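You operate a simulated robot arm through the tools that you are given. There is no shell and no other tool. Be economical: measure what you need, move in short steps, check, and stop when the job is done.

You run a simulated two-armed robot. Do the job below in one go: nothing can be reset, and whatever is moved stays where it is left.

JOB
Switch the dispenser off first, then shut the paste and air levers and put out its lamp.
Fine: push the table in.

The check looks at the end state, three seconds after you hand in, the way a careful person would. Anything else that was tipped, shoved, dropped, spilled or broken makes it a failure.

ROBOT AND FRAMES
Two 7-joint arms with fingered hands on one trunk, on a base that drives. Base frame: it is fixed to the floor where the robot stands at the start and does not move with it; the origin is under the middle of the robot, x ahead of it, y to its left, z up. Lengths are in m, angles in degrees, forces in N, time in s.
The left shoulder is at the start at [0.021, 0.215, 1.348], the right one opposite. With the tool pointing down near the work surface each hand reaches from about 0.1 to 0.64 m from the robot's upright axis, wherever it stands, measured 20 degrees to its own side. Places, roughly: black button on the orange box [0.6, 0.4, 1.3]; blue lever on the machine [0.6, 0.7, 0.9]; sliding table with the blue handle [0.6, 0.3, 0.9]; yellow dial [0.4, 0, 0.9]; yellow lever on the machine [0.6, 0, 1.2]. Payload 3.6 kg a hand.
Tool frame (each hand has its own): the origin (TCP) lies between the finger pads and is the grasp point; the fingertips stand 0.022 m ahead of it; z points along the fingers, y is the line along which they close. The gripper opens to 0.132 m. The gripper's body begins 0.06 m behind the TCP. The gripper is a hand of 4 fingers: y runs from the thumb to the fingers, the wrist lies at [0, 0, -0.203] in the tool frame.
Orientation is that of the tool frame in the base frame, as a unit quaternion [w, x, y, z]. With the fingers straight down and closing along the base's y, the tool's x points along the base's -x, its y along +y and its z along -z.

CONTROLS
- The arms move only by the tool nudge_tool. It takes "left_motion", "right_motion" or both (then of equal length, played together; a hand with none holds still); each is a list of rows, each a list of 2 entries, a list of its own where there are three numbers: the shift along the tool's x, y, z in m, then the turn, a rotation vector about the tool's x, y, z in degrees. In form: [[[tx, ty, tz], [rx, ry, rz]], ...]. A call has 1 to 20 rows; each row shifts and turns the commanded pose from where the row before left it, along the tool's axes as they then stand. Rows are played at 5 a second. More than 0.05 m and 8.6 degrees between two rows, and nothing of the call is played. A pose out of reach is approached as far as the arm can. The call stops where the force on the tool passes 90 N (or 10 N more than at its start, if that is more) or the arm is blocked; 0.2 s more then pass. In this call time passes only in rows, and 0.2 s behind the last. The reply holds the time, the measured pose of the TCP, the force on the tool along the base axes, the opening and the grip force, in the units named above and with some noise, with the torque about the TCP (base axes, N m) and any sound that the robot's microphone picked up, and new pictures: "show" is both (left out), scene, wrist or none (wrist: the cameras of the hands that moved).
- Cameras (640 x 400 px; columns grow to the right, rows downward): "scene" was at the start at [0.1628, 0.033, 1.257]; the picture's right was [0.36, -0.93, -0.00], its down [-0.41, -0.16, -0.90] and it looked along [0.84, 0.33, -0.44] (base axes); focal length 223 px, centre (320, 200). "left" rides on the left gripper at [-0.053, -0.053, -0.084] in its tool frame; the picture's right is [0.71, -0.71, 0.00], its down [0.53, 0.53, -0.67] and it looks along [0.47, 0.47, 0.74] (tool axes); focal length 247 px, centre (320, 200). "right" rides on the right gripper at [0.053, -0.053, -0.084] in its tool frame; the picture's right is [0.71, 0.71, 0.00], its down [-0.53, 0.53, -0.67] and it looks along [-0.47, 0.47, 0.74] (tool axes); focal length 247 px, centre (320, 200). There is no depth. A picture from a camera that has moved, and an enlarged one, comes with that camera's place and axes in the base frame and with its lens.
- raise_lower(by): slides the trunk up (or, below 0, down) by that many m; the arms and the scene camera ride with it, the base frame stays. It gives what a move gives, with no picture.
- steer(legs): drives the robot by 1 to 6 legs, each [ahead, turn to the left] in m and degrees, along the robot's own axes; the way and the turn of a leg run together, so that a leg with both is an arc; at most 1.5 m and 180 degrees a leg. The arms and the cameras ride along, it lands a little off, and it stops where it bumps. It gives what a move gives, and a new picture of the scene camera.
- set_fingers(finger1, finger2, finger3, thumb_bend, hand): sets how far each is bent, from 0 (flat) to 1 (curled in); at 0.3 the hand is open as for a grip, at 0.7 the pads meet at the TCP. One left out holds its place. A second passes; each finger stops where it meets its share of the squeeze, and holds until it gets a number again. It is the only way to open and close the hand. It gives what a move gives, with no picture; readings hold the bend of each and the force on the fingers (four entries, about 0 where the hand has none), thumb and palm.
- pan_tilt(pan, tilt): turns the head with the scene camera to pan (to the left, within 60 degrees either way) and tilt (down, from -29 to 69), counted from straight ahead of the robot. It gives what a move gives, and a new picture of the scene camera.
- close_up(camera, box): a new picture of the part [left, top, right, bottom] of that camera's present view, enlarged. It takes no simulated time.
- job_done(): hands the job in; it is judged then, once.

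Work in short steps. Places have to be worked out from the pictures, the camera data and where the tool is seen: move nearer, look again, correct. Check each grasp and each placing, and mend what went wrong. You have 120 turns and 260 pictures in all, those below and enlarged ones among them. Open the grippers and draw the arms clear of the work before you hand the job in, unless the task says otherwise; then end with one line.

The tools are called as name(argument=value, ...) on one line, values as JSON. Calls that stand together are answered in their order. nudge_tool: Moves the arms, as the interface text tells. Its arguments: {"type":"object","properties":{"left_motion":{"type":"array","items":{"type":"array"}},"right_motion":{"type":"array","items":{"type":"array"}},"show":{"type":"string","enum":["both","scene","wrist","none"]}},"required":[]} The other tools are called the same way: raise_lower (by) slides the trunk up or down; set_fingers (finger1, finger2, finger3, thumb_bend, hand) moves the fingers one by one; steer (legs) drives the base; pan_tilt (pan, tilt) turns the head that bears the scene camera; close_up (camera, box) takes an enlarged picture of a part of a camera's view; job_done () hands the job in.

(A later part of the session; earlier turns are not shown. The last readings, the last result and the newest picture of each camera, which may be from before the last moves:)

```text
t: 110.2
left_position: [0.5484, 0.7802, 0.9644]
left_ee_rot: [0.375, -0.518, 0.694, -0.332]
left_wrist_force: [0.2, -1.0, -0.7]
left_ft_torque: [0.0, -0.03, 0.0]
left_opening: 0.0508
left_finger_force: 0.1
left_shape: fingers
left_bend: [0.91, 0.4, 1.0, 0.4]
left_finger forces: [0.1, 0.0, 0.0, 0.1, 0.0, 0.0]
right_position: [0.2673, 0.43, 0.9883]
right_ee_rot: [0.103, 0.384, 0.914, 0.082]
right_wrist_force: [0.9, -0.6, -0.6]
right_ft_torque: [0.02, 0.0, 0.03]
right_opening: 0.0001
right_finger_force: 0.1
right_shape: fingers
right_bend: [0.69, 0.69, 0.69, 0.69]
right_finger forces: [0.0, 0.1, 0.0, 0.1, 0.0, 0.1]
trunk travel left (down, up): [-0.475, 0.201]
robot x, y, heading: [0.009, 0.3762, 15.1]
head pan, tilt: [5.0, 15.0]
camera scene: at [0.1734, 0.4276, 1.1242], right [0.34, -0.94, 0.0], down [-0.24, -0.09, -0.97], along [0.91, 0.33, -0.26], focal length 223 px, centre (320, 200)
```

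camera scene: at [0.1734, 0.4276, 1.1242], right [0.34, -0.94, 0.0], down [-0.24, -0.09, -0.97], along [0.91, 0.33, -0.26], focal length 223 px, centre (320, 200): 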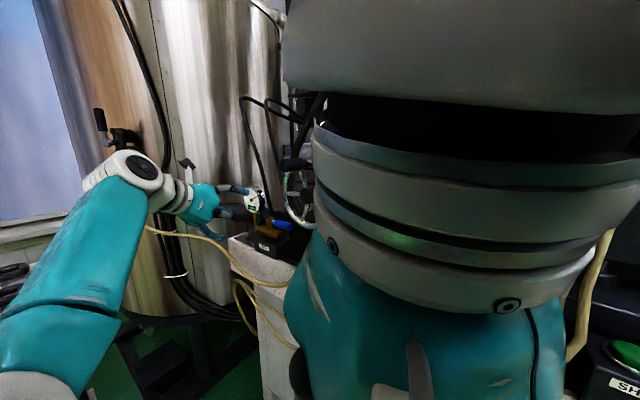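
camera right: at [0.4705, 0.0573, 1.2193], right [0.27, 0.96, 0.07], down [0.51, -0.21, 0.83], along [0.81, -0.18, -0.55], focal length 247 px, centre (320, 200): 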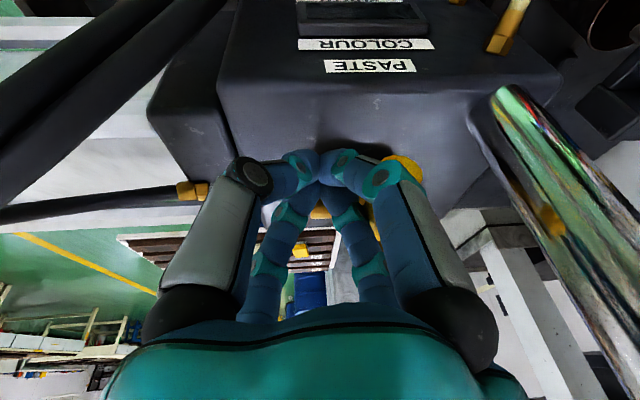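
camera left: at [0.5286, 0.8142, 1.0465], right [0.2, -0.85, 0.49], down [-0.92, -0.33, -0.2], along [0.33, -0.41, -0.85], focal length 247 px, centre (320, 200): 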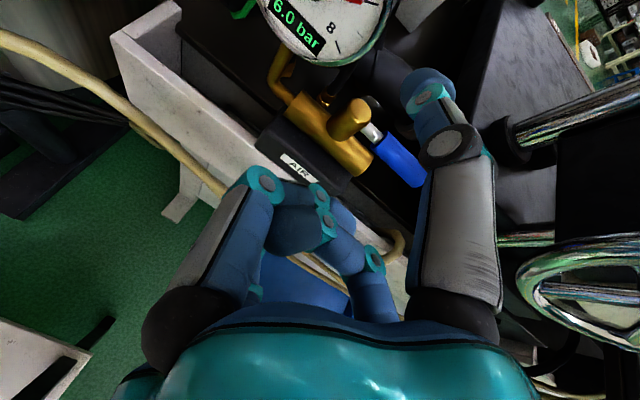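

Now I see the whole left arm. I move sideways to the pre-grip point again.

nudge_tool(left_motion=[[[0.0282, -0.0078, 0.0113], [0, 0, 0]], [[0.0282, -0.0078, 0.0113], [0, 0, 0]], [[0.0282, -0.0078, 0.0113], [0, 0, 0]], [[0, 0, 0], [0, 0, 0]]], show="both")

close_up(camera="scene", box=[150, 130, 330, 280])

```text
t: 110.8
left_position: [0.5503, 0.8091, 0.9585]
left_ee_rot: [0.417, -0.525, 0.694, -0.261]
left_wrist_force: [-0.7, 0.4, 0.4]
left_ft_torque: [0.03, 0.0, 0.01]
left_opening: 0.0505
left_finger_force: 0.0
left_shape: fingers
left_bend: [0.91, 0.4, 1.0, 0.4]
left_finger forces: [0.0, 0.0, 0.0, 0.1, 0.0, 0.0]
right_position: [0.2676, 0.4297, 0.9882]
right_ee_rot: [0.104, 0.384, 0.914, 0.082]
right_wrist_force: [0.5, -0.1, 0.8]
right_ft_torque: [0.02, 0.01, 0.01]
right_opening: 0.0001
right_finger_force: 0.1
right_shape: fingers
right_bend: [0.69, 0.69, 0.69, 0.69]
right_finger forces: [0.0, 0.0, 0.0, 0.1, 0.0, 0.0]
trunk travel left (down, up): [-0.475, 0.201]
robot x, y, heading: [0.0095, 0.3771, 14.7]
head pan, tilt: [5.0, 15.0]
stopped in row 3 (left hand): the arm was blocked; the commanded pose is now the measured one
camera scene: at [0.1732, 0.4274, 1.1243], right [0.34, -0.94, 0.0], down [-0.24, -0.09, -0.97], along [0.91, 0.33, -0.26], focal length 223 px, centre (320, 200)
camera left: at [0.5118, 0.8357, 1.0623], right [0.29, -0.89, 0.35], down [-0.89, -0.39, -0.24], along [0.35, -0.24, -0.91], focal length 247 px, centre (320, 200)
```

scene: 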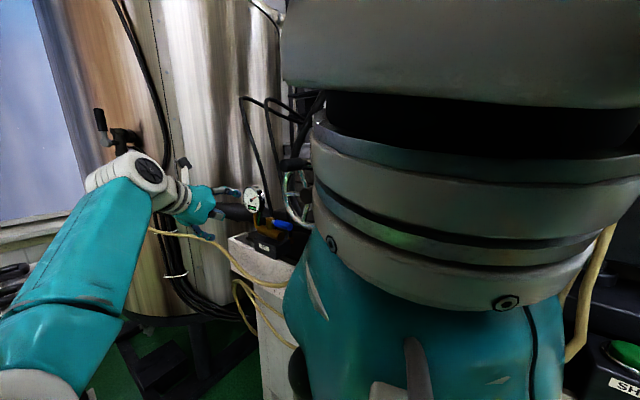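
left: 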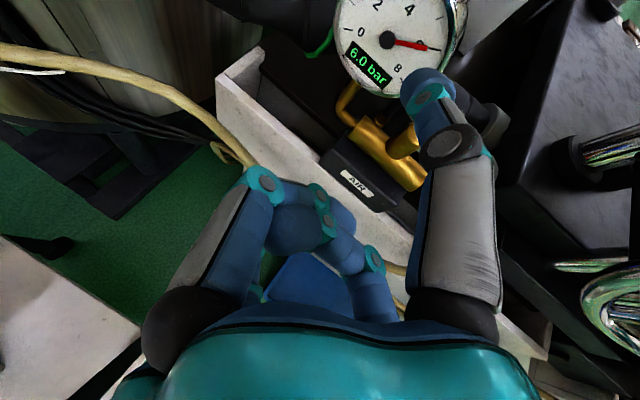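

```text
2.67 times, centred on (240, 205) of scene
camera zoom: at [0.1732, 0.4274, 1.1243], right [0.34, -0.94, 0.0], down [-0.24, -0.09, -0.97], along [0.91, 0.33, -0.26], focal length 594 px, centre (533, 187)
```

zoom: 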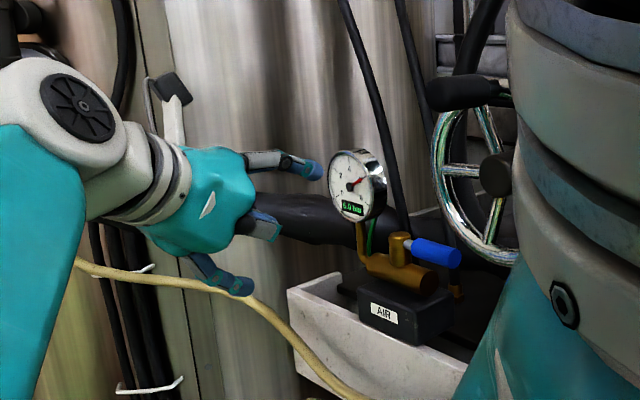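

The arm is fighting a joint limit in this roll (hand drifted the wrong way). I retreat 6 cm and roll back +45°, where the arm was free and the camera would sit straight up.

nudge_tool(left_motion=[[[0, 0, -0.03], [0, 0, 0]], [[0, 0, -0.03], [0, 0, 0]], [[0, 0, 0], [0, 0, 8]], [[0, 0, 0], [0, 0, 8]], [[0, 0, 0], [0, 0, 8]], [[0, 0, 0], [0, 0, 8]], [[0, 0, 0], [0, 0, 8]], [[0, 0, 0], [0, 0, 5]], [[0, 0, 0], [0, 0, 0]]], show="none")

set_fingers(hand="left", finger1=0.4, finger3=0.4, finger2=0.3, thumb_bend=1.0)

set_fingers(hand="left", finger2=1.0)

```text
t: 112.8
left_position: [0.5002, 0.8021, 0.9915]
left_ee_rot: [0.485, -0.219, 0.842, -0.082]
left_wrist_force: [-0.4, -0.4, -0.2]
left_ft_torque: [0.01, -0.02, -0.02]
left_opening: 0.0508
left_finger_force: 0.1
left_shape: fingers
left_bend: [0.91, 0.4, 1.0, 0.4]
left_finger forces: [0.0, 0.1, 0.0, 0.0, 0.0, 0.0]
right_position: [0.2672, 0.4298, 0.9877]
right_ee_rot: [0.104, 0.384, 0.914, 0.082]
right_wrist_force: [-0.1, -0.4, -0.6]
right_ft_torque: [-0.03, -0.02, 0.0]
right_opening: 0.0002
right_finger_force: 0.0
right_shape: fingers
right_bend: [0.69, 0.69, 0.69, 0.69]
right_finger forces: [0.0, 0.0, 0.1, 0.0, 0.0, 0.1]
trunk travel left (down, up): [-0.475, 0.201]
robot x, y, heading: [0.0079, 0.3772, 15.1]
head pan, tilt: [5.0, 15.0]
```

```text
t: 113.8
left_position: [0.4997, 0.8027, 0.9893]
left_ee_rot: [0.484, -0.221, 0.843, -0.082]
left_wrist_force: [-0.4, 0.2, -0.2]
left_ft_torque: [-0.01, 0.02, -0.02]
left_opening: 0.0593
left_finger_force: 0.1
left_shape: fingers
left_bend: [0.4, 0.3, 0.4, 1.0]
left_finger forces: [0.1, 0.0, 0.0, 0.0, 0.1, 0.0]
right_position: [0.2669, 0.4309, 0.9875]
right_ee_rot: [0.103, 0.385, 0.914, 0.082]
right_wrist_force: [1.0, 0.1, 0.0]
right_ft_torque: [-0.02, 0.01, 0.01]
right_opening: 0.0
right_finger_force: 0.1
right_shape: fingers
right_bend: [0.69, 0.69, 0.69, 0.69]
right_finger forces: [0.1, 0.1, 0.0, 0.1, 0.0, 0.0]
trunk travel left (down, up): [-0.475, 0.201]
robot x, y, heading: [0.0069, 0.3765, 14.8]
head pan, tilt: [5.0, 15.0]
```

```text
t: 114.8
left_position: [0.4998, 0.8037, 0.9896]
left_ee_rot: [0.485, -0.219, 0.843, -0.082]
left_wrist_force: [0.6, -0.7, -0.6]
left_ft_torque: [-0.03, -0.02, 0.0]
left_opening: 0.0623
left_finger_force: 0.0
left_shape: fingers
left_bend: [0.4, 0.96, 0.4, 1.0]
left_finger forces: [0.0, 0.1, 0.0, 0.1, 0.0, 0.0]
right_position: [0.2669, 0.4283, 0.9886]
right_ee_rot: [0.105, 0.384, 0.914, 0.082]
right_wrist_force: [0.5, 0.4, -1.3]
right_ft_torque: [0.0, -0.01, 0.04]
right_opening: 0.0
right_finger_force: 0.0
right_shape: fingers
right_bend: [0.69, 0.69, 0.69, 0.69]
right_finger forces: [0.0, 0.1, 0.0, 0.0, 0.0, 0.0]
trunk travel left (down, up): [-0.475, 0.201]
robot x, y, heading: [0.0108, 0.3734, 14.8]
head pan, tilt: [5.0, 15.0]
```

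Arm free again. I turn the hand back to azimuth -17° and go to the pre-grip point in this roll.

nudge_tool(left_motion=[[[0, 0, 0], [5.73, 2.57, 3.8]], [[0, 0, 0], [5.73, 2.57, 3.8]], [[0, 0, 0], [5.73, 2.57, 3.8]], [[0.0028, -0.0194, 0.0268], [0, 0, 0]], [[0.0028, -0.0194, 0.0268], [0, 0, 0]], [[0.0028, -0.0194, 0.0268], [0, 0, 0]], [[0.0028, -0.0194, 0.0268], [0, 0, 0]], [[0, 0, 0], [0, 0, 0]]], show="wrist")

close_up(camera="scene", box=[150, 130, 330, 280])

```text
t: 116.6
left_position: [0.5757, 0.6993, 0.9505]
left_ee_rot: [0.461, -0.055, 0.869, -0.174]
left_wrist_force: [0.1, 0.1, -0.3]
left_ft_torque: [-0.02, -0.03, 0.01]
left_opening: 0.0628
left_finger_force: 0.1
left_shape: fingers
left_bend: [0.4, 0.96, 0.4, 1.0]
left_finger forces: [0.0, 0.0, 0.1, 0.1, 0.0, 0.0]
right_position: [0.2667, 0.431, 0.9872]
right_ee_rot: [0.104, 0.385, 0.913, 0.082]
right_wrist_force: [0.2, -0.2, -0.2]
right_ft_torque: [-0.01, 0.02, -0.02]
right_opening: 0.0
right_finger_force: 0.1
right_shape: fingers
right_bend: [0.69, 0.69, 0.69, 0.69]
right_finger forces: [0.0, 0.1, 0.0, 0.0, 0.1, 0.0]
trunk travel left (down, up): [-0.475, 0.201]
robot x, y, heading: [0.009, 0.3805, 15.0]
head pan, tilt: [5.0, 15.0]
camera left: at [0.5343, 0.6843, 1.0552], right [-0.45, -0.84, -0.3], down [-0.81, 0.52, -0.25], along [0.37, 0.13, -0.92], focal length 247 px, centre (320, 200)
```

left: 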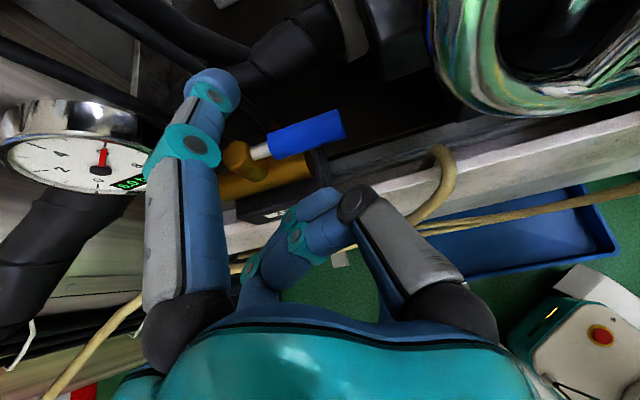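

```text
2.67 times, centred on (240, 205) of scene
camera zoom: at [0.1732, 0.4274, 1.1243], right [0.34, -0.94, 0.0], down [-0.24, -0.09, -0.97], along [0.91, 0.33, -0.26], focal length 594 px, centre (533, 187)
```

zoom: 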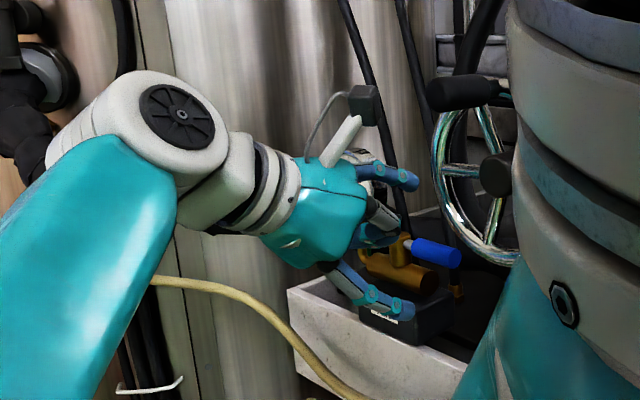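

The picture is ideal: the finger pair is level with the handle. To keep the hand camera in front of the wheel rim I flatten the pitch by 12°, then view.

nudge_tool(left_motion=[[[0, 0, 0], [2.5, -5.45, 0]], [[0, 0, 0], [2.5, -5.45, 0]], [[0.008, 0.0045, 0.0075], [0, 0, 0]], [[0, 0, 0], [0, 0, 0]]], show="wrist")

close_up(camera="scene", box=[200, 150, 330, 260])

```text
t: 117.6
left_position: [0.5807, 0.6982, 0.9407]
left_ee_rot: [0.543, -0.051, 0.813, -0.206]
left_wrist_force: [-0.2, 0.7, 0.5]
left_ft_torque: [0.02, 0.0, 0.01]
left_opening: 0.0623
left_finger_force: 0.1
left_shape: fingers
left_bend: [0.4, 0.96, 0.4, 1.0]
left_finger forces: [0.2, 0.0, 0.0, 0.0, 0.1, 0.0]
right_position: [0.2665, 0.43, 0.9877]
right_ee_rot: [0.104, 0.385, 0.913, 0.082]
right_wrist_force: [-0.5, -0.1, 0.1]
right_ft_torque: [0.05, 0.0, -0.01]
right_opening: 0.0
right_finger_force: 0.1
right_shape: fingers
right_bend: [0.69, 0.69, 0.69, 0.69]
right_finger forces: [0.0, 0.1, 0.1, 0.0, 0.1, 0.0]
trunk travel left (down, up): [-0.475, 0.201]
robot x, y, heading: [0.0073, 0.378, 15.0]
head pan, tilt: [5.0, 15.0]
camera left: at [0.5187, 0.6897, 1.0364], right [-0.39, -0.86, -0.33], down [-0.74, 0.5, -0.44], along [0.55, 0.08, -0.83], focal length 247 px, centre (320, 200)
```

left: 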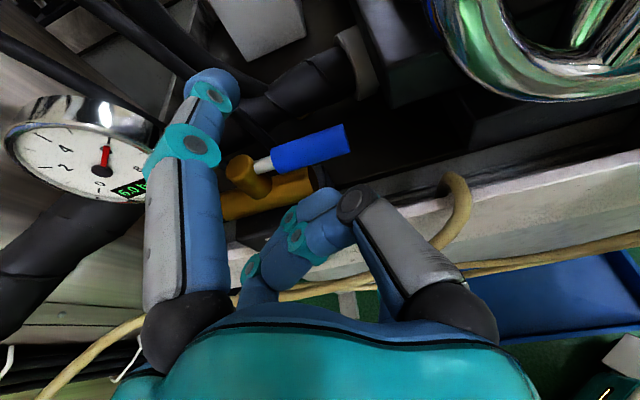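

```text
3.64 times, centred on (265, 205) of scene
camera zoom: at [0.1732, 0.4272, 1.1243], right [0.34, -0.94, 0.0], down [-0.24, -0.09, -0.97], along [0.91, 0.33, -0.26], focal length 810 px, centre (520, 182)
```

zoom: 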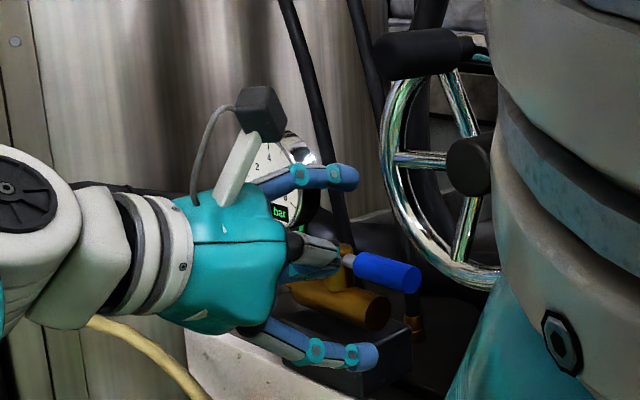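

Everything lines up. I advance 3.5 cm along the fingers.

nudge_tool(left_motion=[[[0, 0, 0.018], [0, 0, 0]], [[0, 0, 0.017], [0, 0, 0]], [[0, 0, 0], [0, 0, 0]]], show="wrist")

close_up(camera="scene", box=[200, 150, 330, 260])

```text
t: 118.4
left_position: [0.6126, 0.688, 0.9316]
left_ee_rot: [0.543, -0.051, 0.812, -0.206]
left_wrist_force: [-0.2, 0.0, 0.1]
left_ft_torque: [-0.01, -0.03, 0.03]
left_opening: 0.0627
left_finger_force: 0.0
left_shape: fingers
left_bend: [0.4, 0.96, 0.4, 1.0]
left_finger forces: [0.0, 0.0, 0.0, 0.0, 0.0, 0.0]
right_position: [0.2674, 0.4296, 0.9879]
right_ee_rot: [0.104, 0.385, 0.914, 0.081]
right_wrist_force: [0.2, -0.2, 0.9]
right_ft_torque: [0.0, 0.02, 0.01]
right_opening: 0.0001
right_finger_force: 0.0
right_shape: fingers
right_bend: [0.69, 0.69, 0.69, 0.69]
right_finger forces: [0.1, 0.1, 0.0, 0.0, 0.1, 0.0]
trunk travel left (down, up): [-0.475, 0.201]
robot x, y, heading: [0.0125, 0.3808, 14.8]
head pan, tilt: [5.0, 15.0]
camera left: at [0.551, 0.6804, 1.0268], right [-0.39, -0.86, -0.33], down [-0.74, 0.5, -0.44], along [0.55, 0.08, -0.83], focal length 247 px, centre (320, 200)
```

left: 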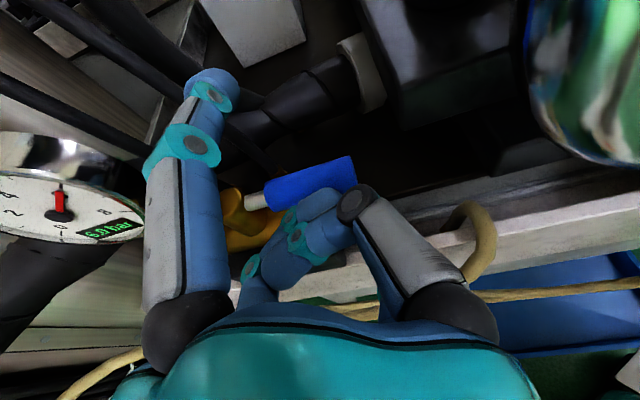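

```text
3.64 times, centred on (265, 205) of scene
camera zoom: at [0.1732, 0.4273, 1.1243], right [0.34, -0.94, 0.0], down [-0.24, -0.09, -0.97], along [0.91, 0.33, -0.26], focal length 810 px, centre (520, 182)
```

zoom: 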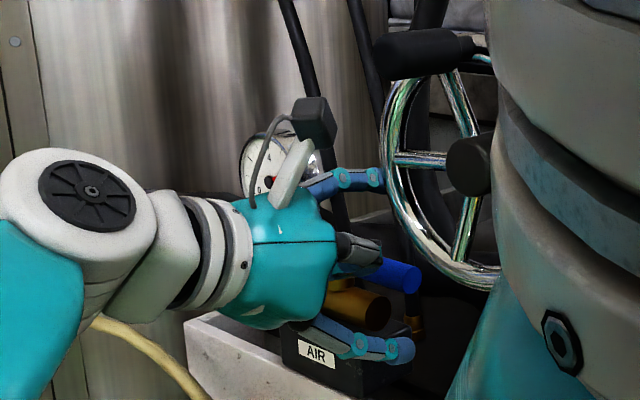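

The handle lies just at the grasp point. I close fingers 1 and 3 on it.

set_fingers(hand="left", finger1=0.68, finger3=0.68)

close_up(camera="left", box=[120, 80, 440, 280])

close_up(camera="scene", box=[200, 150, 330, 260])

```text
t: 119.4
left_position: [0.6124, 0.6903, 0.9305]
left_ee_rot: [0.542, -0.051, 0.813, -0.207]
left_wrist_force: [-3.1, -0.4, -5.3]
left_ft_torque: [0.05, 0.12, -0.03]
left_opening: 0.036
left_finger_force: 3.5
left_shape: fingers
left_bend: [0.68, 0.96, 0.61, 1.0]
left_finger forces: [0.0, 0.0, 6.0, 0.0, 0.0, 0.0]
right_position: [0.2676, 0.4302, 0.9863]
right_ee_rot: [0.104, 0.384, 0.914, 0.082]
right_wrist_force: [-0.2, 0.8, 0.6]
right_ft_torque: [-0.01, -0.01, 0.01]
right_opening: 0.0
right_finger_force: 0.1
right_shape: fingers
right_bend: [0.69, 0.69, 0.69, 0.69]
right_finger forces: [0.0, 0.1, 0.0, 0.0, 0.0, 0.0]
trunk travel left (down, up): [-0.475, 0.201]
robot x, y, heading: [0.0089, 0.3765, 14.5]
head pan, tilt: [5.0, 15.0]
```

```text
2.00 times, centred on (280, 180) of left
camera zoom: at [0.551, 0.6807, 1.0259], right [-0.39, -0.86, -0.33], down [-0.74, 0.5, -0.44], along [0.55, 0.08, -0.83], focal length 494 px, centre (400, 240)
```

zoom: 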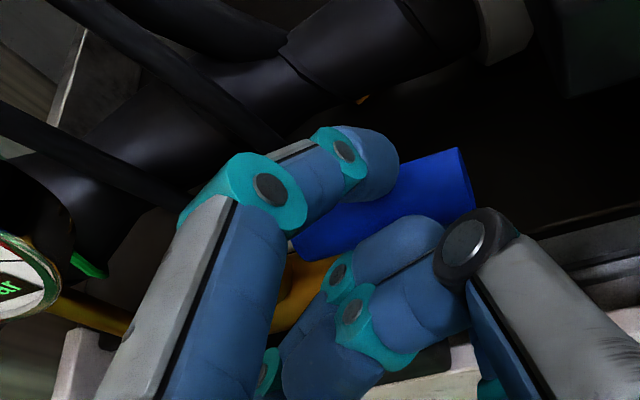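

```text
3.64 times, centred on (265, 205) of scene
camera zoom: at [0.1735, 0.4274, 1.1242], right [0.34, -0.94, 0.0], down [-0.24, -0.09, -0.97], along [0.91, 0.33, -0.26], focal length 810 px, centre (520, 182)
```

zoom: 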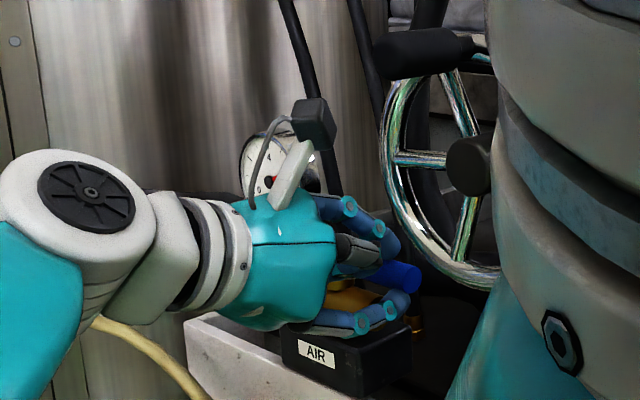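

Finger 3 hooks over the rear of the handle with 6 N. I firm it a little and pull along the arc toward the robot.

set_fingers(hand="left", finger3=0.85, finger1=0.8)

nudge_tool(left_motion=[[[0.002, 0.0033, -0.0092], [0, 0, 0]], [[0.002, 0.0033, -0.0092], [0, 0, 0]], [[0, 0.0065, -0.0071], [0, 0, 0]], [[0, 0.0065, -0.0071], [0, 0, 0]], [[0, 0, 0], [0, 0, 0]]], show="wrist")

close_up(camera="scene", box=[200, 150, 330, 260])

```text
t: 120.4
left_position: [0.6123, 0.6894, 0.9301]
left_ee_rot: [0.542, -0.052, 0.813, -0.207]
left_wrist_force: [-2.4, -0.7, -5.3]
left_ft_torque: [0.09, 0.15, -0.06]
left_opening: 0.0253
left_finger_force: 3.4
left_shape: fingers
left_bend: [0.79, 0.96, 0.6, 1.0]
left_finger forces: [0.1, 0.1, 6.0, 0.0, 0.0, 0.0]
right_position: [0.2676, 0.4296, 0.9878]
right_ee_rot: [0.104, 0.385, 0.913, 0.082]
right_wrist_force: [0.2, 0.5, -0.5]
right_ft_torque: [-0.03, 0.02, -0.04]
right_opening: 0.0001
right_finger_force: 0.0
right_shape: fingers
right_bend: [0.69, 0.69, 0.69, 0.69]
right_finger forces: [0.0, 0.0, 0.1, 0.0, 0.0, 0.0]
trunk travel left (down, up): [-0.475, 0.201]
robot x, y, heading: [0.0101, 0.3777, 14.9]
head pan, tilt: [5.0, 15.0]
```

```text
t: 121.6
left_position: [0.5844, 0.7169, 0.93]
left_ee_rot: [0.542, -0.05, 0.813, -0.208]
left_wrist_force: [-0.1, 0.5, -0.7]
left_ft_torque: [-0.01, -0.01, 0.01]
left_opening: 0.0253
left_finger_force: 0.0
left_shape: fingers
left_bend: [0.79, 0.96, 0.67, 1.0]
left_finger forces: [0.0, 0.0, 0.0, 0.0, 0.1, 0.1]
right_position: [0.2676, 0.4282, 0.9886]
right_ee_rot: [0.105, 0.384, 0.914, 0.082]
right_wrist_force: [-0.2, -1.2, 0.4]
right_ft_torque: [0.0, -0.03, -0.01]
right_opening: 0.0
right_finger_force: 0.0
right_shape: fingers
right_bend: [0.69, 0.69, 0.69, 0.69]
right_finger forces: [0.0, 0.1, 0.0, 0.0, 0.0, 0.0]
trunk travel left (down, up): [-0.475, 0.201]
robot x, y, heading: [0.0107, 0.3768, 15.0]
head pan, tilt: [5.0, 15.0]
camera left: at [0.5234, 0.7066, 1.0255], right [-0.39, -0.86, -0.33], down [-0.74, 0.5, -0.44], along [0.55, 0.08, -0.83], focal length 247 px, centre (320, 200)
```

left: 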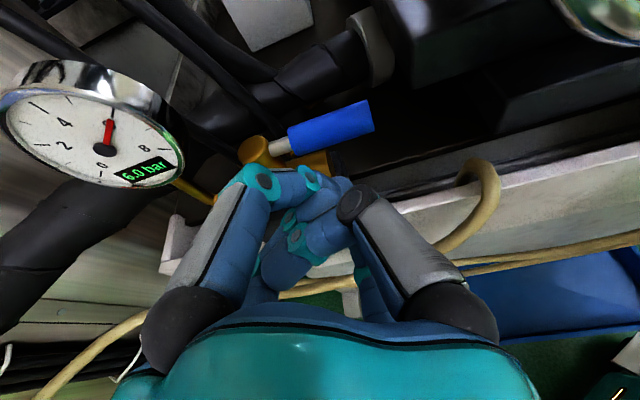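

```text
3.64 times, centred on (265, 205) of scene
camera zoom: at [0.1733, 0.4272, 1.1243], right [0.34, -0.94, 0.0], down [-0.24, -0.09, -0.97], along [0.91, 0.33, -0.26], focal length 810 px, centre (520, 182)
```

zoom: 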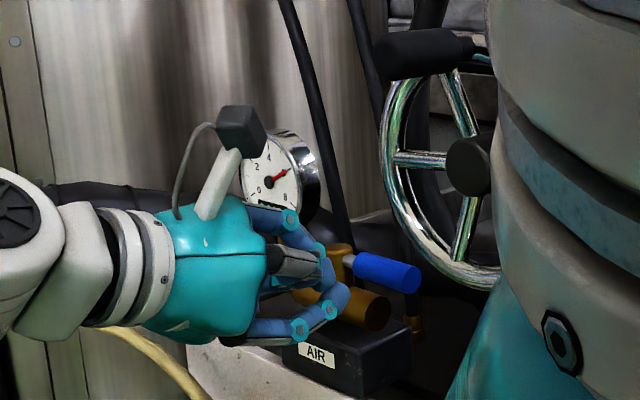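

The finger slid over the top; the handle didn't move. Better: roll so that two fingers (3 and thumb) come over the top and hook behind, with 1 and 2 curled below. I retreat, set fingers and roll -18°.

nudge_tool(left_motion=[[[0, 0, -0.04], [0, 0, 0]], [[0, 0, 0], [0, 0, 0]]], show="none")

set_fingers(hand="left", finger1=1.0, finger3=0.36, thumb_bend=0.36)

nudge_tool(left_motion=[[[0, 0, 0], [0, 0, -6]], [[0, 0, 0], [0, 0, -6]], [[0, 0, 0], [0, 0, -6]], [[0, 0, 0], [0, 0, 0]]], show="wrist")

close_up(camera="scene", box=[180, 150, 330, 260])

```text
t: 122.2
left_position: [0.5459, 0.7261, 0.9454]
left_ee_rot: [0.542, -0.051, 0.813, -0.207]
left_wrist_force: [0.2, -0.7, 0.3]
left_ft_torque: [-0.01, -0.01, 0.0]
left_opening: 0.0254
left_finger_force: 0.0
left_shape: fingers
left_bend: [0.79, 0.96, 0.67, 1.0]
left_finger forces: [0.0, 0.0, 0.0, 0.0, 0.0, 0.0]
right_position: [0.2684, 0.4297, 0.9871]
right_ee_rot: [0.103, 0.384, 0.914, 0.084]
right_wrist_force: [-0.8, -0.5, 0.7]
right_ft_torque: [-0.06, 0.0, 0.02]
right_opening: 0.0
right_finger_force: 0.0
right_shape: fingers
right_bend: [0.69, 0.69, 0.69, 0.69]
right_finger forces: [0.0, 0.0, 0.1, 0.0, 0.1, 0.0]
trunk travel left (down, up): [-0.475, 0.201]
robot x, y, heading: [0.0095, 0.3791, 14.7]
head pan, tilt: [5.0, 15.0]
```

```text
t: 123.2
left_position: [0.5461, 0.726, 0.9448]
left_ee_rot: [0.543, -0.05, 0.812, -0.206]
left_wrist_force: [0.9, -0.8, 0.5]
left_ft_torque: [0.0, -0.02, 0.0]
left_opening: 0.0191
left_finger_force: 0.0
left_shape: fingers
left_bend: [0.8, 0.91, 0.36, 0.95]
left_finger forces: [0.0, 0.0, 0.0, 0.0, 0.0, 0.1]
right_position: [0.2665, 0.4299, 0.9883]
right_ee_rot: [0.104, 0.385, 0.913, 0.082]
right_wrist_force: [-0.5, 0.1, 0.3]
right_ft_torque: [-0.04, 0.01, -0.03]
right_opening: 0.0001
right_finger_force: 0.0
right_shape: fingers
right_bend: [0.69, 0.69, 0.69, 0.69]
right_finger forces: [0.0, 0.0, 0.0, 0.0, 0.0, 0.0]
trunk travel left (down, up): [-0.475, 0.201]
robot x, y, heading: [0.0071, 0.3772, 14.6]
head pan, tilt: [5.0, 15.0]
```

```text
t: 124.2
left_position: [0.5468, 0.7256, 0.9423]
left_ee_rot: [0.503, -0.178, 0.795, -0.29]
left_wrist_force: [-0.3, -0.2, -0.4]
left_ft_torque: [0.03, 0.01, 0.01]
left_opening: 0.0168
left_finger_force: 0.0
left_shape: fingers
left_bend: [0.79, 0.88, 0.36, 0.95]
left_finger forces: [0.0, 0.0, 0.0, 0.1, 0.0, 0.1]
right_position: [0.2659, 0.43, 0.9881]
right_ee_rot: [0.104, 0.384, 0.914, 0.082]
right_wrist_force: [0.3, 0.9, -0.5]
right_ft_torque: [0.02, -0.01, 0.0]
right_opening: 0.0
right_finger_force: 0.0
right_shape: fingers
right_bend: [0.69, 0.69, 0.69, 0.69]
right_finger forces: [0.1, 0.0, 0.1, 0.0, 0.1, 0.0]
trunk travel left (down, up): [-0.475, 0.201]
robot x, y, heading: [0.0084, 0.3778, 15.0]
head pan, tilt: [5.0, 15.0]
camera left: at [0.4945, 0.7382, 1.0425], right [-0.31, -0.95, -0.04], down [-0.83, 0.29, -0.48], along [0.47, -0.12, -0.87], focal length 247 px, centre (320, 200)
```

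left: 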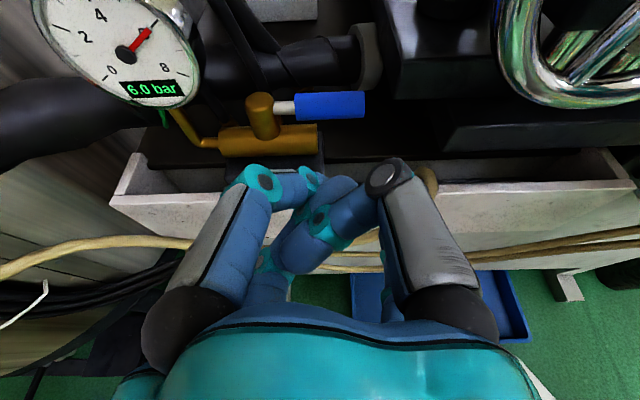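

```text
3.64 times, centred on (255, 205) of scene
camera zoom: at [0.1732, 0.4273, 1.1243], right [0.34, -0.94, 0.0], down [-0.24, -0.09, -0.97], along [0.91, 0.33, -0.26], focal length 810 px, centre (556, 182)
```

zoom: 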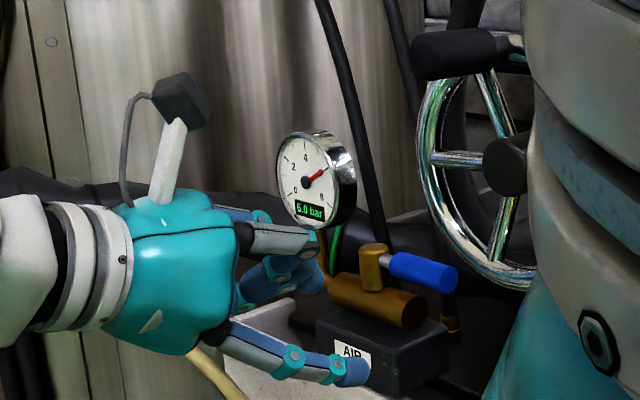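

Finger 3 is in fact the lower one on this hand, finger 1 the upper, and they got entangled. I open all, then curl 2 and 3 (lower) and keep finger 1 and thumb (upper pair) half open.

set_fingers(hand="left", finger1=0.3, finger2=0.5, finger3=0.3, thumb_bend=0.36)

set_fingers(hand="left", finger1=0.36, finger2=1.0, thumb_bend=0.36)

set_fingers(hand="left", finger3=1.0)

close_up(camera="left", box=[0, 0, 640, 400])

close_up(camera="scene", box=[180, 150, 330, 260])

```text
t: 125.2
left_position: [0.5481, 0.725, 0.9436]
left_ee_rot: [0.504, -0.177, 0.794, -0.288]
left_wrist_force: [0.9, -0.3, 0.4]
left_ft_torque: [0.0, -0.01, 0.02]
left_opening: 0.081
left_finger_force: 0.0
left_shape: fingers
left_bend: [0.3, 0.5, 0.3, 0.36]
left_finger forces: [0.1, 0.1, 0.2, 0.0, 0.0, 0.1]
right_position: [0.2667, 0.4303, 0.9888]
right_ee_rot: [0.104, 0.385, 0.913, 0.083]
right_wrist_force: [-0.4, -0.9, 0.4]
right_ft_torque: [0.01, -0.01, 0.0]
right_opening: 0.0
right_finger_force: 0.0
right_shape: fingers
right_bend: [0.69, 0.69, 0.69, 0.69]
right_finger forces: [0.1, 0.0, 0.0, 0.1, 0.1, 0.0]
trunk travel left (down, up): [-0.475, 0.201]
robot x, y, heading: [0.0104, 0.3767, 14.8]
head pan, tilt: [5.0, 15.0]
```

```text
t: 126.2
left_position: [0.5464, 0.7247, 0.9432]
left_ee_rot: [0.503, -0.179, 0.795, -0.288]
left_wrist_force: [-0.3, -0.7, -0.6]
left_ft_torque: [0.03, -0.02, 0.0]
left_opening: 0.0742
left_finger_force: 0.1
left_shape: fingers
left_bend: [0.36, 1.0, 0.3, 0.36]
left_finger forces: [0.1, 0.0, 0.1, 0.1, 0.0, 0.1]
right_position: [0.2682, 0.4295, 0.9886]
right_ee_rot: [0.104, 0.384, 0.914, 0.082]
right_wrist_force: [-0.5, -0.2, -0.5]
right_ft_torque: [0.01, -0.03, -0.01]
right_opening: 0.0002
right_finger_force: 0.0
right_shape: fingers
right_bend: [0.69, 0.69, 0.69, 0.69]
right_finger forces: [0.0, 0.1, 0.0, 0.0, 0.1, 0.0]
trunk travel left (down, up): [-0.475, 0.201]
robot x, y, heading: [0.0119, 0.3736, 14.5]
head pan, tilt: [5.0, 15.0]
```

```text
t: 127.2
left_position: [0.5485, 0.7262, 0.9425]
left_ee_rot: [0.504, -0.177, 0.795, -0.289]
left_wrist_force: [-0.6, -0.5, 0.4]
left_ft_torque: [-0.02, -0.01, 0.0]
left_opening: 0.0743
left_finger_force: 0.1
left_shape: fingers
left_bend: [0.36, 1.0, 0.92, 0.36]
left_finger forces: [0.0, 0.0, 0.0, 0.0, 0.0, 0.1]
right_position: [0.2666, 0.4301, 0.9887]
right_ee_rot: [0.104, 0.384, 0.914, 0.082]
right_wrist_force: [0.8, 0.1, 0.1]
right_ft_torque: [-0.05, 0.05, -0.01]
right_opening: 0.0
right_finger_force: 0.0
right_shape: fingers
right_bend: [0.69, 0.69, 0.69, 0.69]
right_finger forces: [0.1, 0.1, 0.1, 0.1, 0.1, 0.0]
trunk travel left (down, up): [-0.475, 0.201]
robot x, y, heading: [0.0072, 0.3787, 14.9]
head pan, tilt: [5.0, 15.0]
```

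```text
1.00 times, centred on (320, 200) of left (not enlarged: the box is as wide or as high as the picture)
camera zoom: at [0.4945, 0.738, 1.0426], right [-0.31, -0.95, -0.04], down [-0.82, 0.29, -0.48], along [0.47, -0.12, -0.87], focal length 247 px, centre (320, 200)
```

zoom: 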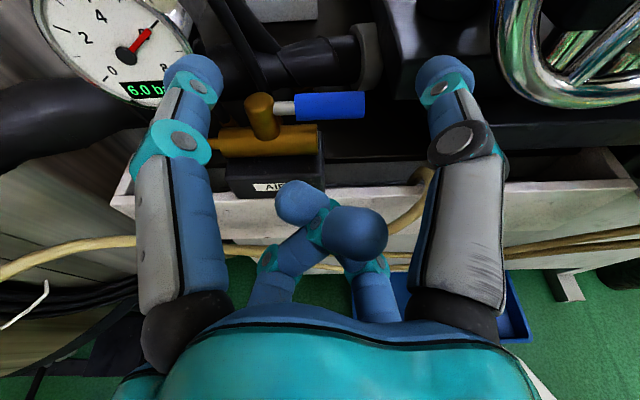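

```text
3.64 times, centred on (255, 205) of scene
camera zoom: at [0.1732, 0.4273, 1.1243], right [0.34, -0.94, 0.0], down [-0.24, -0.09, -0.97], along [0.91, 0.33, -0.26], focal length 810 px, centre (556, 182)
```

zoom: 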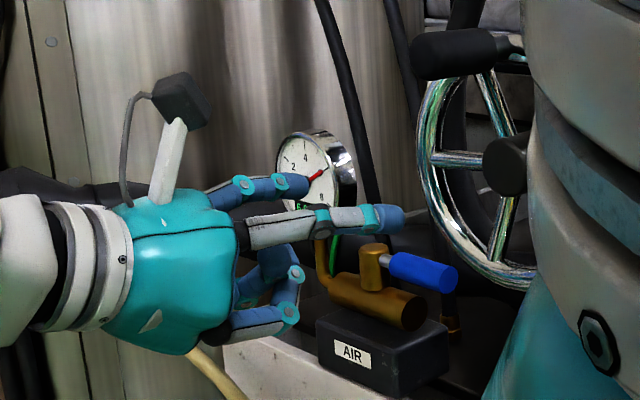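

Two upper fingers extend now, but the curled finger 3 protrudes at the centre; I open finger 3 downward (free space there), keep finger 2 curled, then advance over the handle slightly high.

set_fingers(hand="left", finger3=0.3)

nudge_tool(left_motion=[[[0.0003, -0.0104, 0.0136], [0, 0, 0]], [[0, 0, 0.035], [0, 0, 0]], [[0, 0, 0.035], [0, 0, 0]], [[0, 0, 0], [0, 0, 0]]], show="wrist")

close_up(camera="scene", box=[200, 150, 330, 260])

```text
t: 128.2
left_position: [0.5479, 0.7251, 0.9435]
left_ee_rot: [0.504, -0.178, 0.795, -0.288]
left_wrist_force: [0.6, -1.2, 1.2]
left_ft_torque: [-0.01, -0.01, 0.0]
left_opening: 0.0743
left_finger_force: 0.1
left_shape: fingers
left_bend: [0.36, 1.0, 0.3, 0.36]
left_finger forces: [0.0, 0.0, 0.1, 0.1, 0.1, 0.0]
right_position: [0.268, 0.4303, 0.9886]
right_ee_rot: [0.104, 0.385, 0.913, 0.082]
right_wrist_force: [0.2, -0.2, 0.3]
right_ft_torque: [0.0, -0.03, 0.02]
right_opening: 0.0
right_finger_force: 0.0
right_shape: fingers
right_bend: [0.69, 0.69, 0.69, 0.69]
right_finger forces: [0.1, 0.0, 0.1, 0.0, 0.1, 0.1]
trunk travel left (down, up): [-0.475, 0.201]
robot x, y, heading: [0.0094, 0.376, 14.9]
head pan, tilt: [5.0, 15.0]
```

```text
t: 129.2
left_position: [0.6228, 0.6954, 0.9226]
left_ee_rot: [0.504, -0.177, 0.794, -0.289]
left_wrist_force: [-0.1, -0.4, 0.0]
left_ft_torque: [0.02, -0.01, 0.0]
left_opening: 0.0743
left_finger_force: 0.1
left_shape: fingers
left_bend: [0.36, 1.0, 0.3, 0.36]
left_finger forces: [0.0, 0.0, 0.0, 0.0, 0.0, 0.0]
right_position: [0.267, 0.4295, 0.9888]
right_ee_rot: [0.105, 0.385, 0.913, 0.082]
right_wrist_force: [0.0, -0.2, -0.8]
right_ft_torque: [0.0, 0.01, 0.0]
right_opening: 0.0
right_finger_force: 0.0
right_shape: fingers
right_bend: [0.69, 0.69, 0.69, 0.69]
right_finger forces: [0.1, 0.1, 0.1, 0.0, 0.1, 0.0]
trunk travel left (down, up): [-0.475, 0.201]
robot x, y, heading: [0.0112, 0.3771, 14.7]
head pan, tilt: [5.0, 15.0]
camera left: at [0.5708, 0.7086, 1.0221], right [-0.31, -0.95, -0.04], down [-0.82, 0.29, -0.49], along [0.47, -0.11, -0.87], focal length 247 px, centre (320, 200)
```

left: 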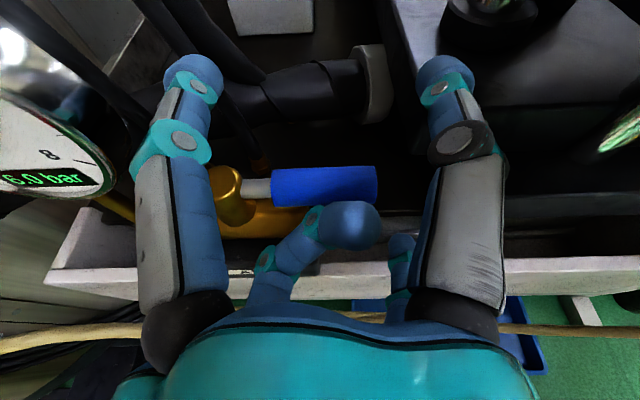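

```text
3.64 times, centred on (265, 205) of scene
camera zoom: at [0.173, 0.4272, 1.1243], right [0.34, -0.94, 0.0], down [-0.24, -0.09, -0.97], along [0.91, 0.33, -0.26], focal length 810 px, centre (520, 182)
```

zoom: 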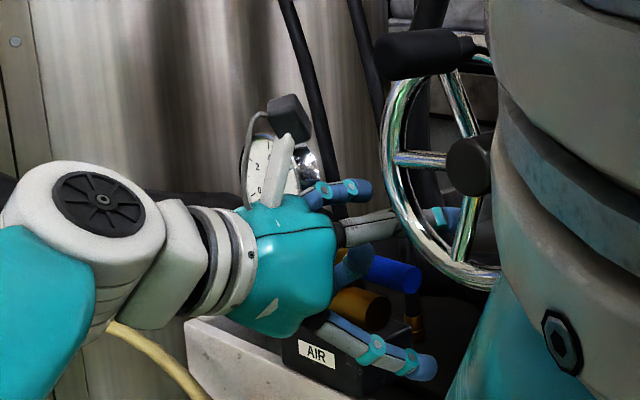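

The handle lies between the prongs, with the curled finger 2 just before it. I lower the hand 1.2 cm so finger 2 goes beneath, advance 1 cm, then close finger 1 and thumb behind the handle.

nudge_tool(left_motion=[[[0.0084, 0.0077, 0.0039], [0, 0, 0]], [[0, 0, 0.01], [0, 0, 0]], [[0, 0, 0], [0, 0, 0]]], show="none")

set_fingers(hand="left", finger1=0.72, thumb_bend=0.72)

close_up(camera="left", box=[120, 80, 520, 300])

close_up(camera="scene", box=[200, 150, 330, 260])

```text
t: 130.0
left_position: [0.6305, 0.6939, 0.9073]
left_ee_rot: [0.504, -0.178, 0.794, -0.289]
left_wrist_force: [-0.8, 0.7, 0.0]
left_ft_torque: [0.0, 0.03, 0.06]
left_opening: 0.074
left_finger_force: 0.1
left_shape: fingers
left_bend: [0.36, 1.0, 0.3, 0.36]
left_finger forces: [0.0, 0.0, 0.1, 0.1, 0.0, 0.0]
right_position: [0.2673, 0.431, 0.9881]
right_ee_rot: [0.104, 0.384, 0.914, 0.082]
right_wrist_force: [0.2, -0.2, -0.5]
right_ft_torque: [-0.03, 0.04, -0.02]
right_opening: 0.0
right_finger_force: 0.1
right_shape: fingers
right_bend: [0.69, 0.69, 0.69, 0.69]
right_finger forces: [0.0, 0.0, 0.0, 0.1, 0.1, 0.1]
trunk travel left (down, up): [-0.475, 0.201]
robot x, y, heading: [0.0071, 0.3742, 14.9]
head pan, tilt: [5.0, 15.0]
```

```text
t: 131.0
left_position: [0.631, 0.6913, 0.9107]
left_ee_rot: [0.506, -0.176, 0.793, -0.289]
left_wrist_force: [2.0, -6.1, 14.1]
left_ft_torque: [0.01, 0.02, -0.09]
left_opening: 0.0075
left_finger_force: 12.7
left_shape: fingers
left_bend: [0.66, 1.0, 0.3, 0.64]
left_finger forces: [6.9, 7.0, 0.1, 0.0, 10.8, 0.1]
right_position: [0.2661, 0.4283, 0.9888]
right_ee_rot: [0.105, 0.384, 0.913, 0.082]
right_wrist_force: [-0.3, 0.7, -0.4]
right_ft_torque: [0.0, -0.01, -0.01]
right_opening: 0.0
right_finger_force: 0.0
right_shape: fingers
right_bend: [0.69, 0.69, 0.69, 0.69]
right_finger forces: [0.0, 0.0, 0.1, 0.0, 0.0, 0.1]
trunk travel left (down, up): [-0.475, 0.201]
robot x, y, heading: [0.0091, 0.3777, 14.7]
head pan, tilt: [5.0, 15.0]
```

```text
1.60 times, centred on (320, 190) of left
camera zoom: at [0.5778, 0.7031, 1.0105], right [-0.31, -0.95, -0.04], down [-0.82, 0.29, -0.49], along [0.48, -0.12, -0.87], focal length 395 px, centre (320, 216)
```

zoom: 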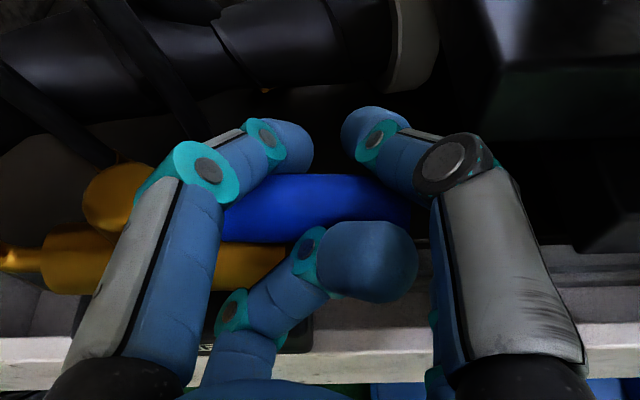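

```text
3.64 times, centred on (265, 205) of scene
camera zoom: at [0.1721, 0.4259, 1.1246], right [0.34, -0.94, 0.0], down [-0.24, -0.09, -0.97], along [0.91, 0.33, -0.26], focal length 810 px, centre (520, 182)
```

zoom: 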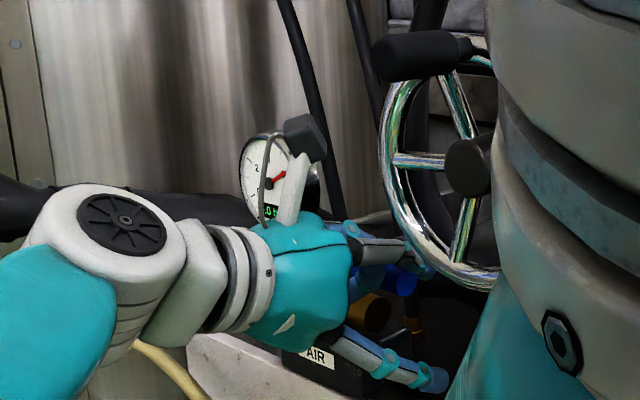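

A true grip: finger 1 and thumb behind/over, finger 2 in front, all loaded. I pull along the arc, turning the hand with it (about 25°).

nudge_tool(left_motion=[[[0.0016, 0.0031, -0.0094], [4.37, 3.99, 2.04]], [[0.0008, 0.0038, -0.0093], [4.37, 3.99, 2.04]], [[0.0001, 0.0045, -0.009], [4.37, 3.99, 2.04]], [[-0.0007, 0.0052, -0.0086], [4.37, 3.99, 2.04]], [[0, 0, 0], [0, 0, 0]]], show="wrist")

close_up(camera="scene", box=[200, 150, 330, 260])

```text
t: 132.2
left_position: [0.6018, 0.7134, 0.9122]
left_ee_rot: [0.43, 0.002, 0.813, -0.392]
left_wrist_force: [7.6, -19.3, 20.0]
left_ft_torque: [0.31, 0.01, -1.09]
left_opening: 0.0063
left_finger_force: 28.4
left_shape: fingers
left_bend: [0.64, 1.0, 0.3, 0.66]
left_finger forces: [30.5, 19.3, 0.1, 0.0, 7.5, 0.0]
right_position: [0.2656, 0.4274, 0.9886]
right_ee_rot: [0.104, 0.386, 0.913, 0.084]
right_wrist_force: [-0.1, 0.5, -0.1]
right_ft_torque: [0.0, 0.01, -0.01]
right_opening: 0.0002
right_finger_force: 0.0
right_shape: fingers
right_bend: [0.69, 0.69, 0.69, 0.69]
right_finger forces: [0.0, 0.1, 0.0, 0.0, 0.1, 0.0]
trunk travel left (down, up): [-0.475, 0.201]
robot x, y, heading: [0.0088, 0.3743, 14.6]
head pan, tilt: [5.0, 15.0]
camera left: at [0.5596, 0.7476, 1.0108], right [-0.69, -0.73, -0.05], down [-0.62, 0.62, -0.49], along [0.38, -0.31, -0.87], focal length 247 px, centre (320, 200)
```

left: 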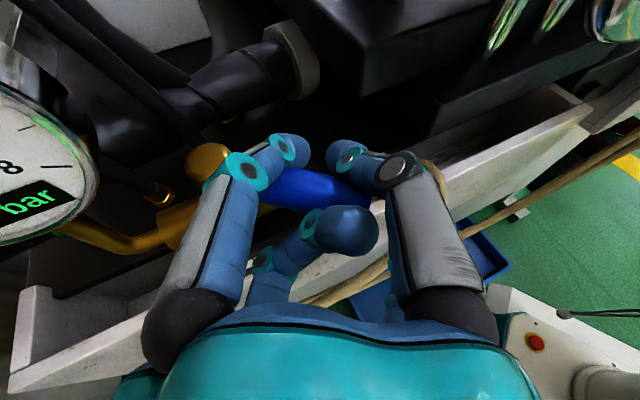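

```text
3.64 times, centred on (265, 205) of scene
camera zoom: at [0.1723, 0.4243, 1.1246], right [0.34, -0.94, 0.0], down [-0.24, -0.08, -0.97], along [0.91, 0.33, -0.26], focal length 810 px, centre (520, 182)
```

zoom: 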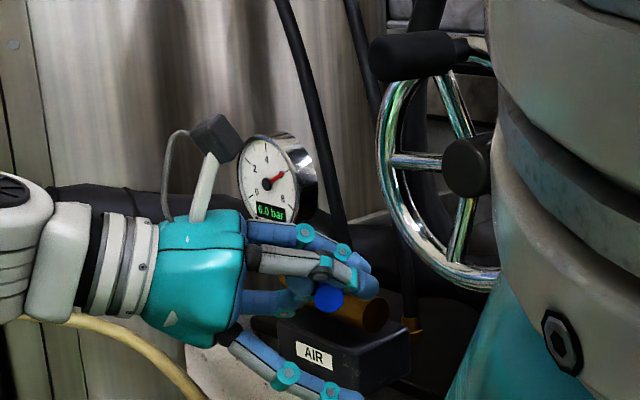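

The handle follows, now about 42° round; finger 1 presses the stem hard, so I open finger 1 and go on pushing with the thumb along the arc with less turning.

set_fingers(hand="left", finger1=0.36)

nudge_tool(left_motion=[[[-0.0006, 0.0041, -0.0068], [2.8, 2.5, 1.3]], [[-0.0006, 0.0045, -0.0064], [2.8, 2.5, 1.3]], [[-0.0006, 0.005, -0.006], [2.8, 2.5, 1.3]], [[0, 0, 0], [0, 0, 0]]], show="wrist")

close_up(camera="scene", box=[200, 150, 330, 260])

```text
t: 133.2
left_position: [0.6003, 0.7176, 0.9087]
left_ee_rot: [0.431, -0.001, 0.814, -0.39]
left_wrist_force: [-4.4, -1.3, 16.8]
left_ft_torque: [-0.19, 0.14, -0.01]
left_opening: 0.0498
left_finger_force: 9.8
left_shape: fingers
left_bend: [0.36, 1.0, 0.3, 0.66]
left_finger forces: [0.0, 6.2, 0.1, 0.2, 14.8, 0.0]
right_position: [0.2649, 0.4285, 0.9885]
right_ee_rot: [0.105, 0.385, 0.913, 0.083]
right_wrist_force: [0.3, 0.3, 0.0]
right_ft_torque: [0.04, 0.0, -0.04]
right_opening: 0.0001
right_finger_force: 0.0
right_shape: fingers
right_bend: [0.69, 0.69, 0.69, 0.69]
right_finger forces: [0.0, 0.0, 0.0, 0.0, 0.0, 0.0]
trunk travel left (down, up): [-0.475, 0.201]
robot x, y, heading: [0.0096, 0.3738, 14.7]
head pan, tilt: [5.0, 15.0]
```

```text
t: 134.2
left_position: [0.5933, 0.7385, 0.9091]
left_ee_rot: [0.388, 0.084, 0.809, -0.434]
left_wrist_force: [6.9, 0.3, 12.8]
left_ft_torque: [-0.06, 0.19, -0.01]
left_opening: 0.0495
left_finger_force: 11.7
left_shape: fingers
left_bend: [0.36, 1.0, 0.3, 0.66]
left_finger forces: [0.2, 9.0, 0.0, 0.0, 13.2, 0.0]
left hand out of reach, approached as far as the arm can: row 3
right_position: [0.2674, 0.4289, 0.9886]
right_ee_rot: [0.104, 0.385, 0.914, 0.082]
right_wrist_force: [0.4, -0.1, -0.4]
right_ft_torque: [-0.03, 0.0, -0.02]
right_opening: 0.0001
right_finger_force: 0.1
right_shape: fingers
right_bend: [0.69, 0.69, 0.69, 0.69]
right_finger forces: [0.0, 0.0, 0.1, 0.1, 0.1, 0.0]
trunk travel left (down, up): [-0.475, 0.201]
robot x, y, heading: [0.0104, 0.3794, 14.8]
head pan, tilt: [5.0, 15.0]
camera left: at [0.5583, 0.7797, 1.0088], right [-0.82, -0.57, -0.05], down [-0.48, 0.73, -0.49], along [0.31, -0.38, -0.87], focal length 247 px, centre (320, 200)
```

left: 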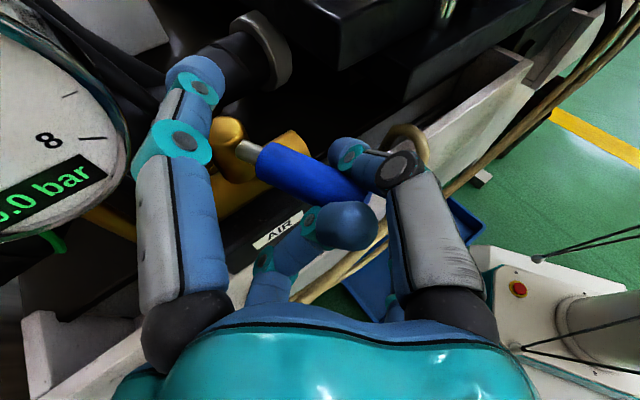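

```text
3.64 times, centred on (265, 205) of scene
camera zoom: at [0.1732, 0.4268, 1.1243], right [0.34, -0.94, 0.0], down [-0.24, -0.09, -0.97], along [0.91, 0.33, -0.26], focal length 810 px, centre (520, 182)
```

zoom: 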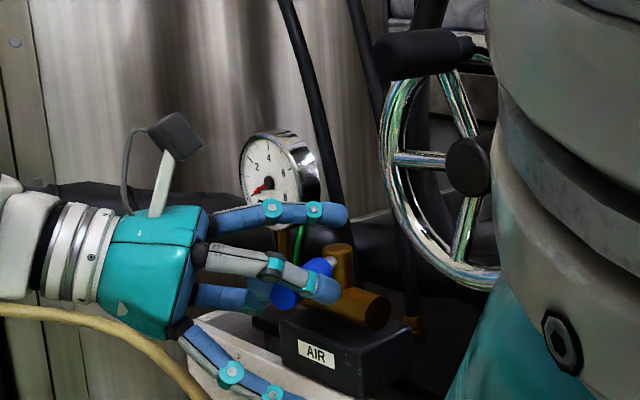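

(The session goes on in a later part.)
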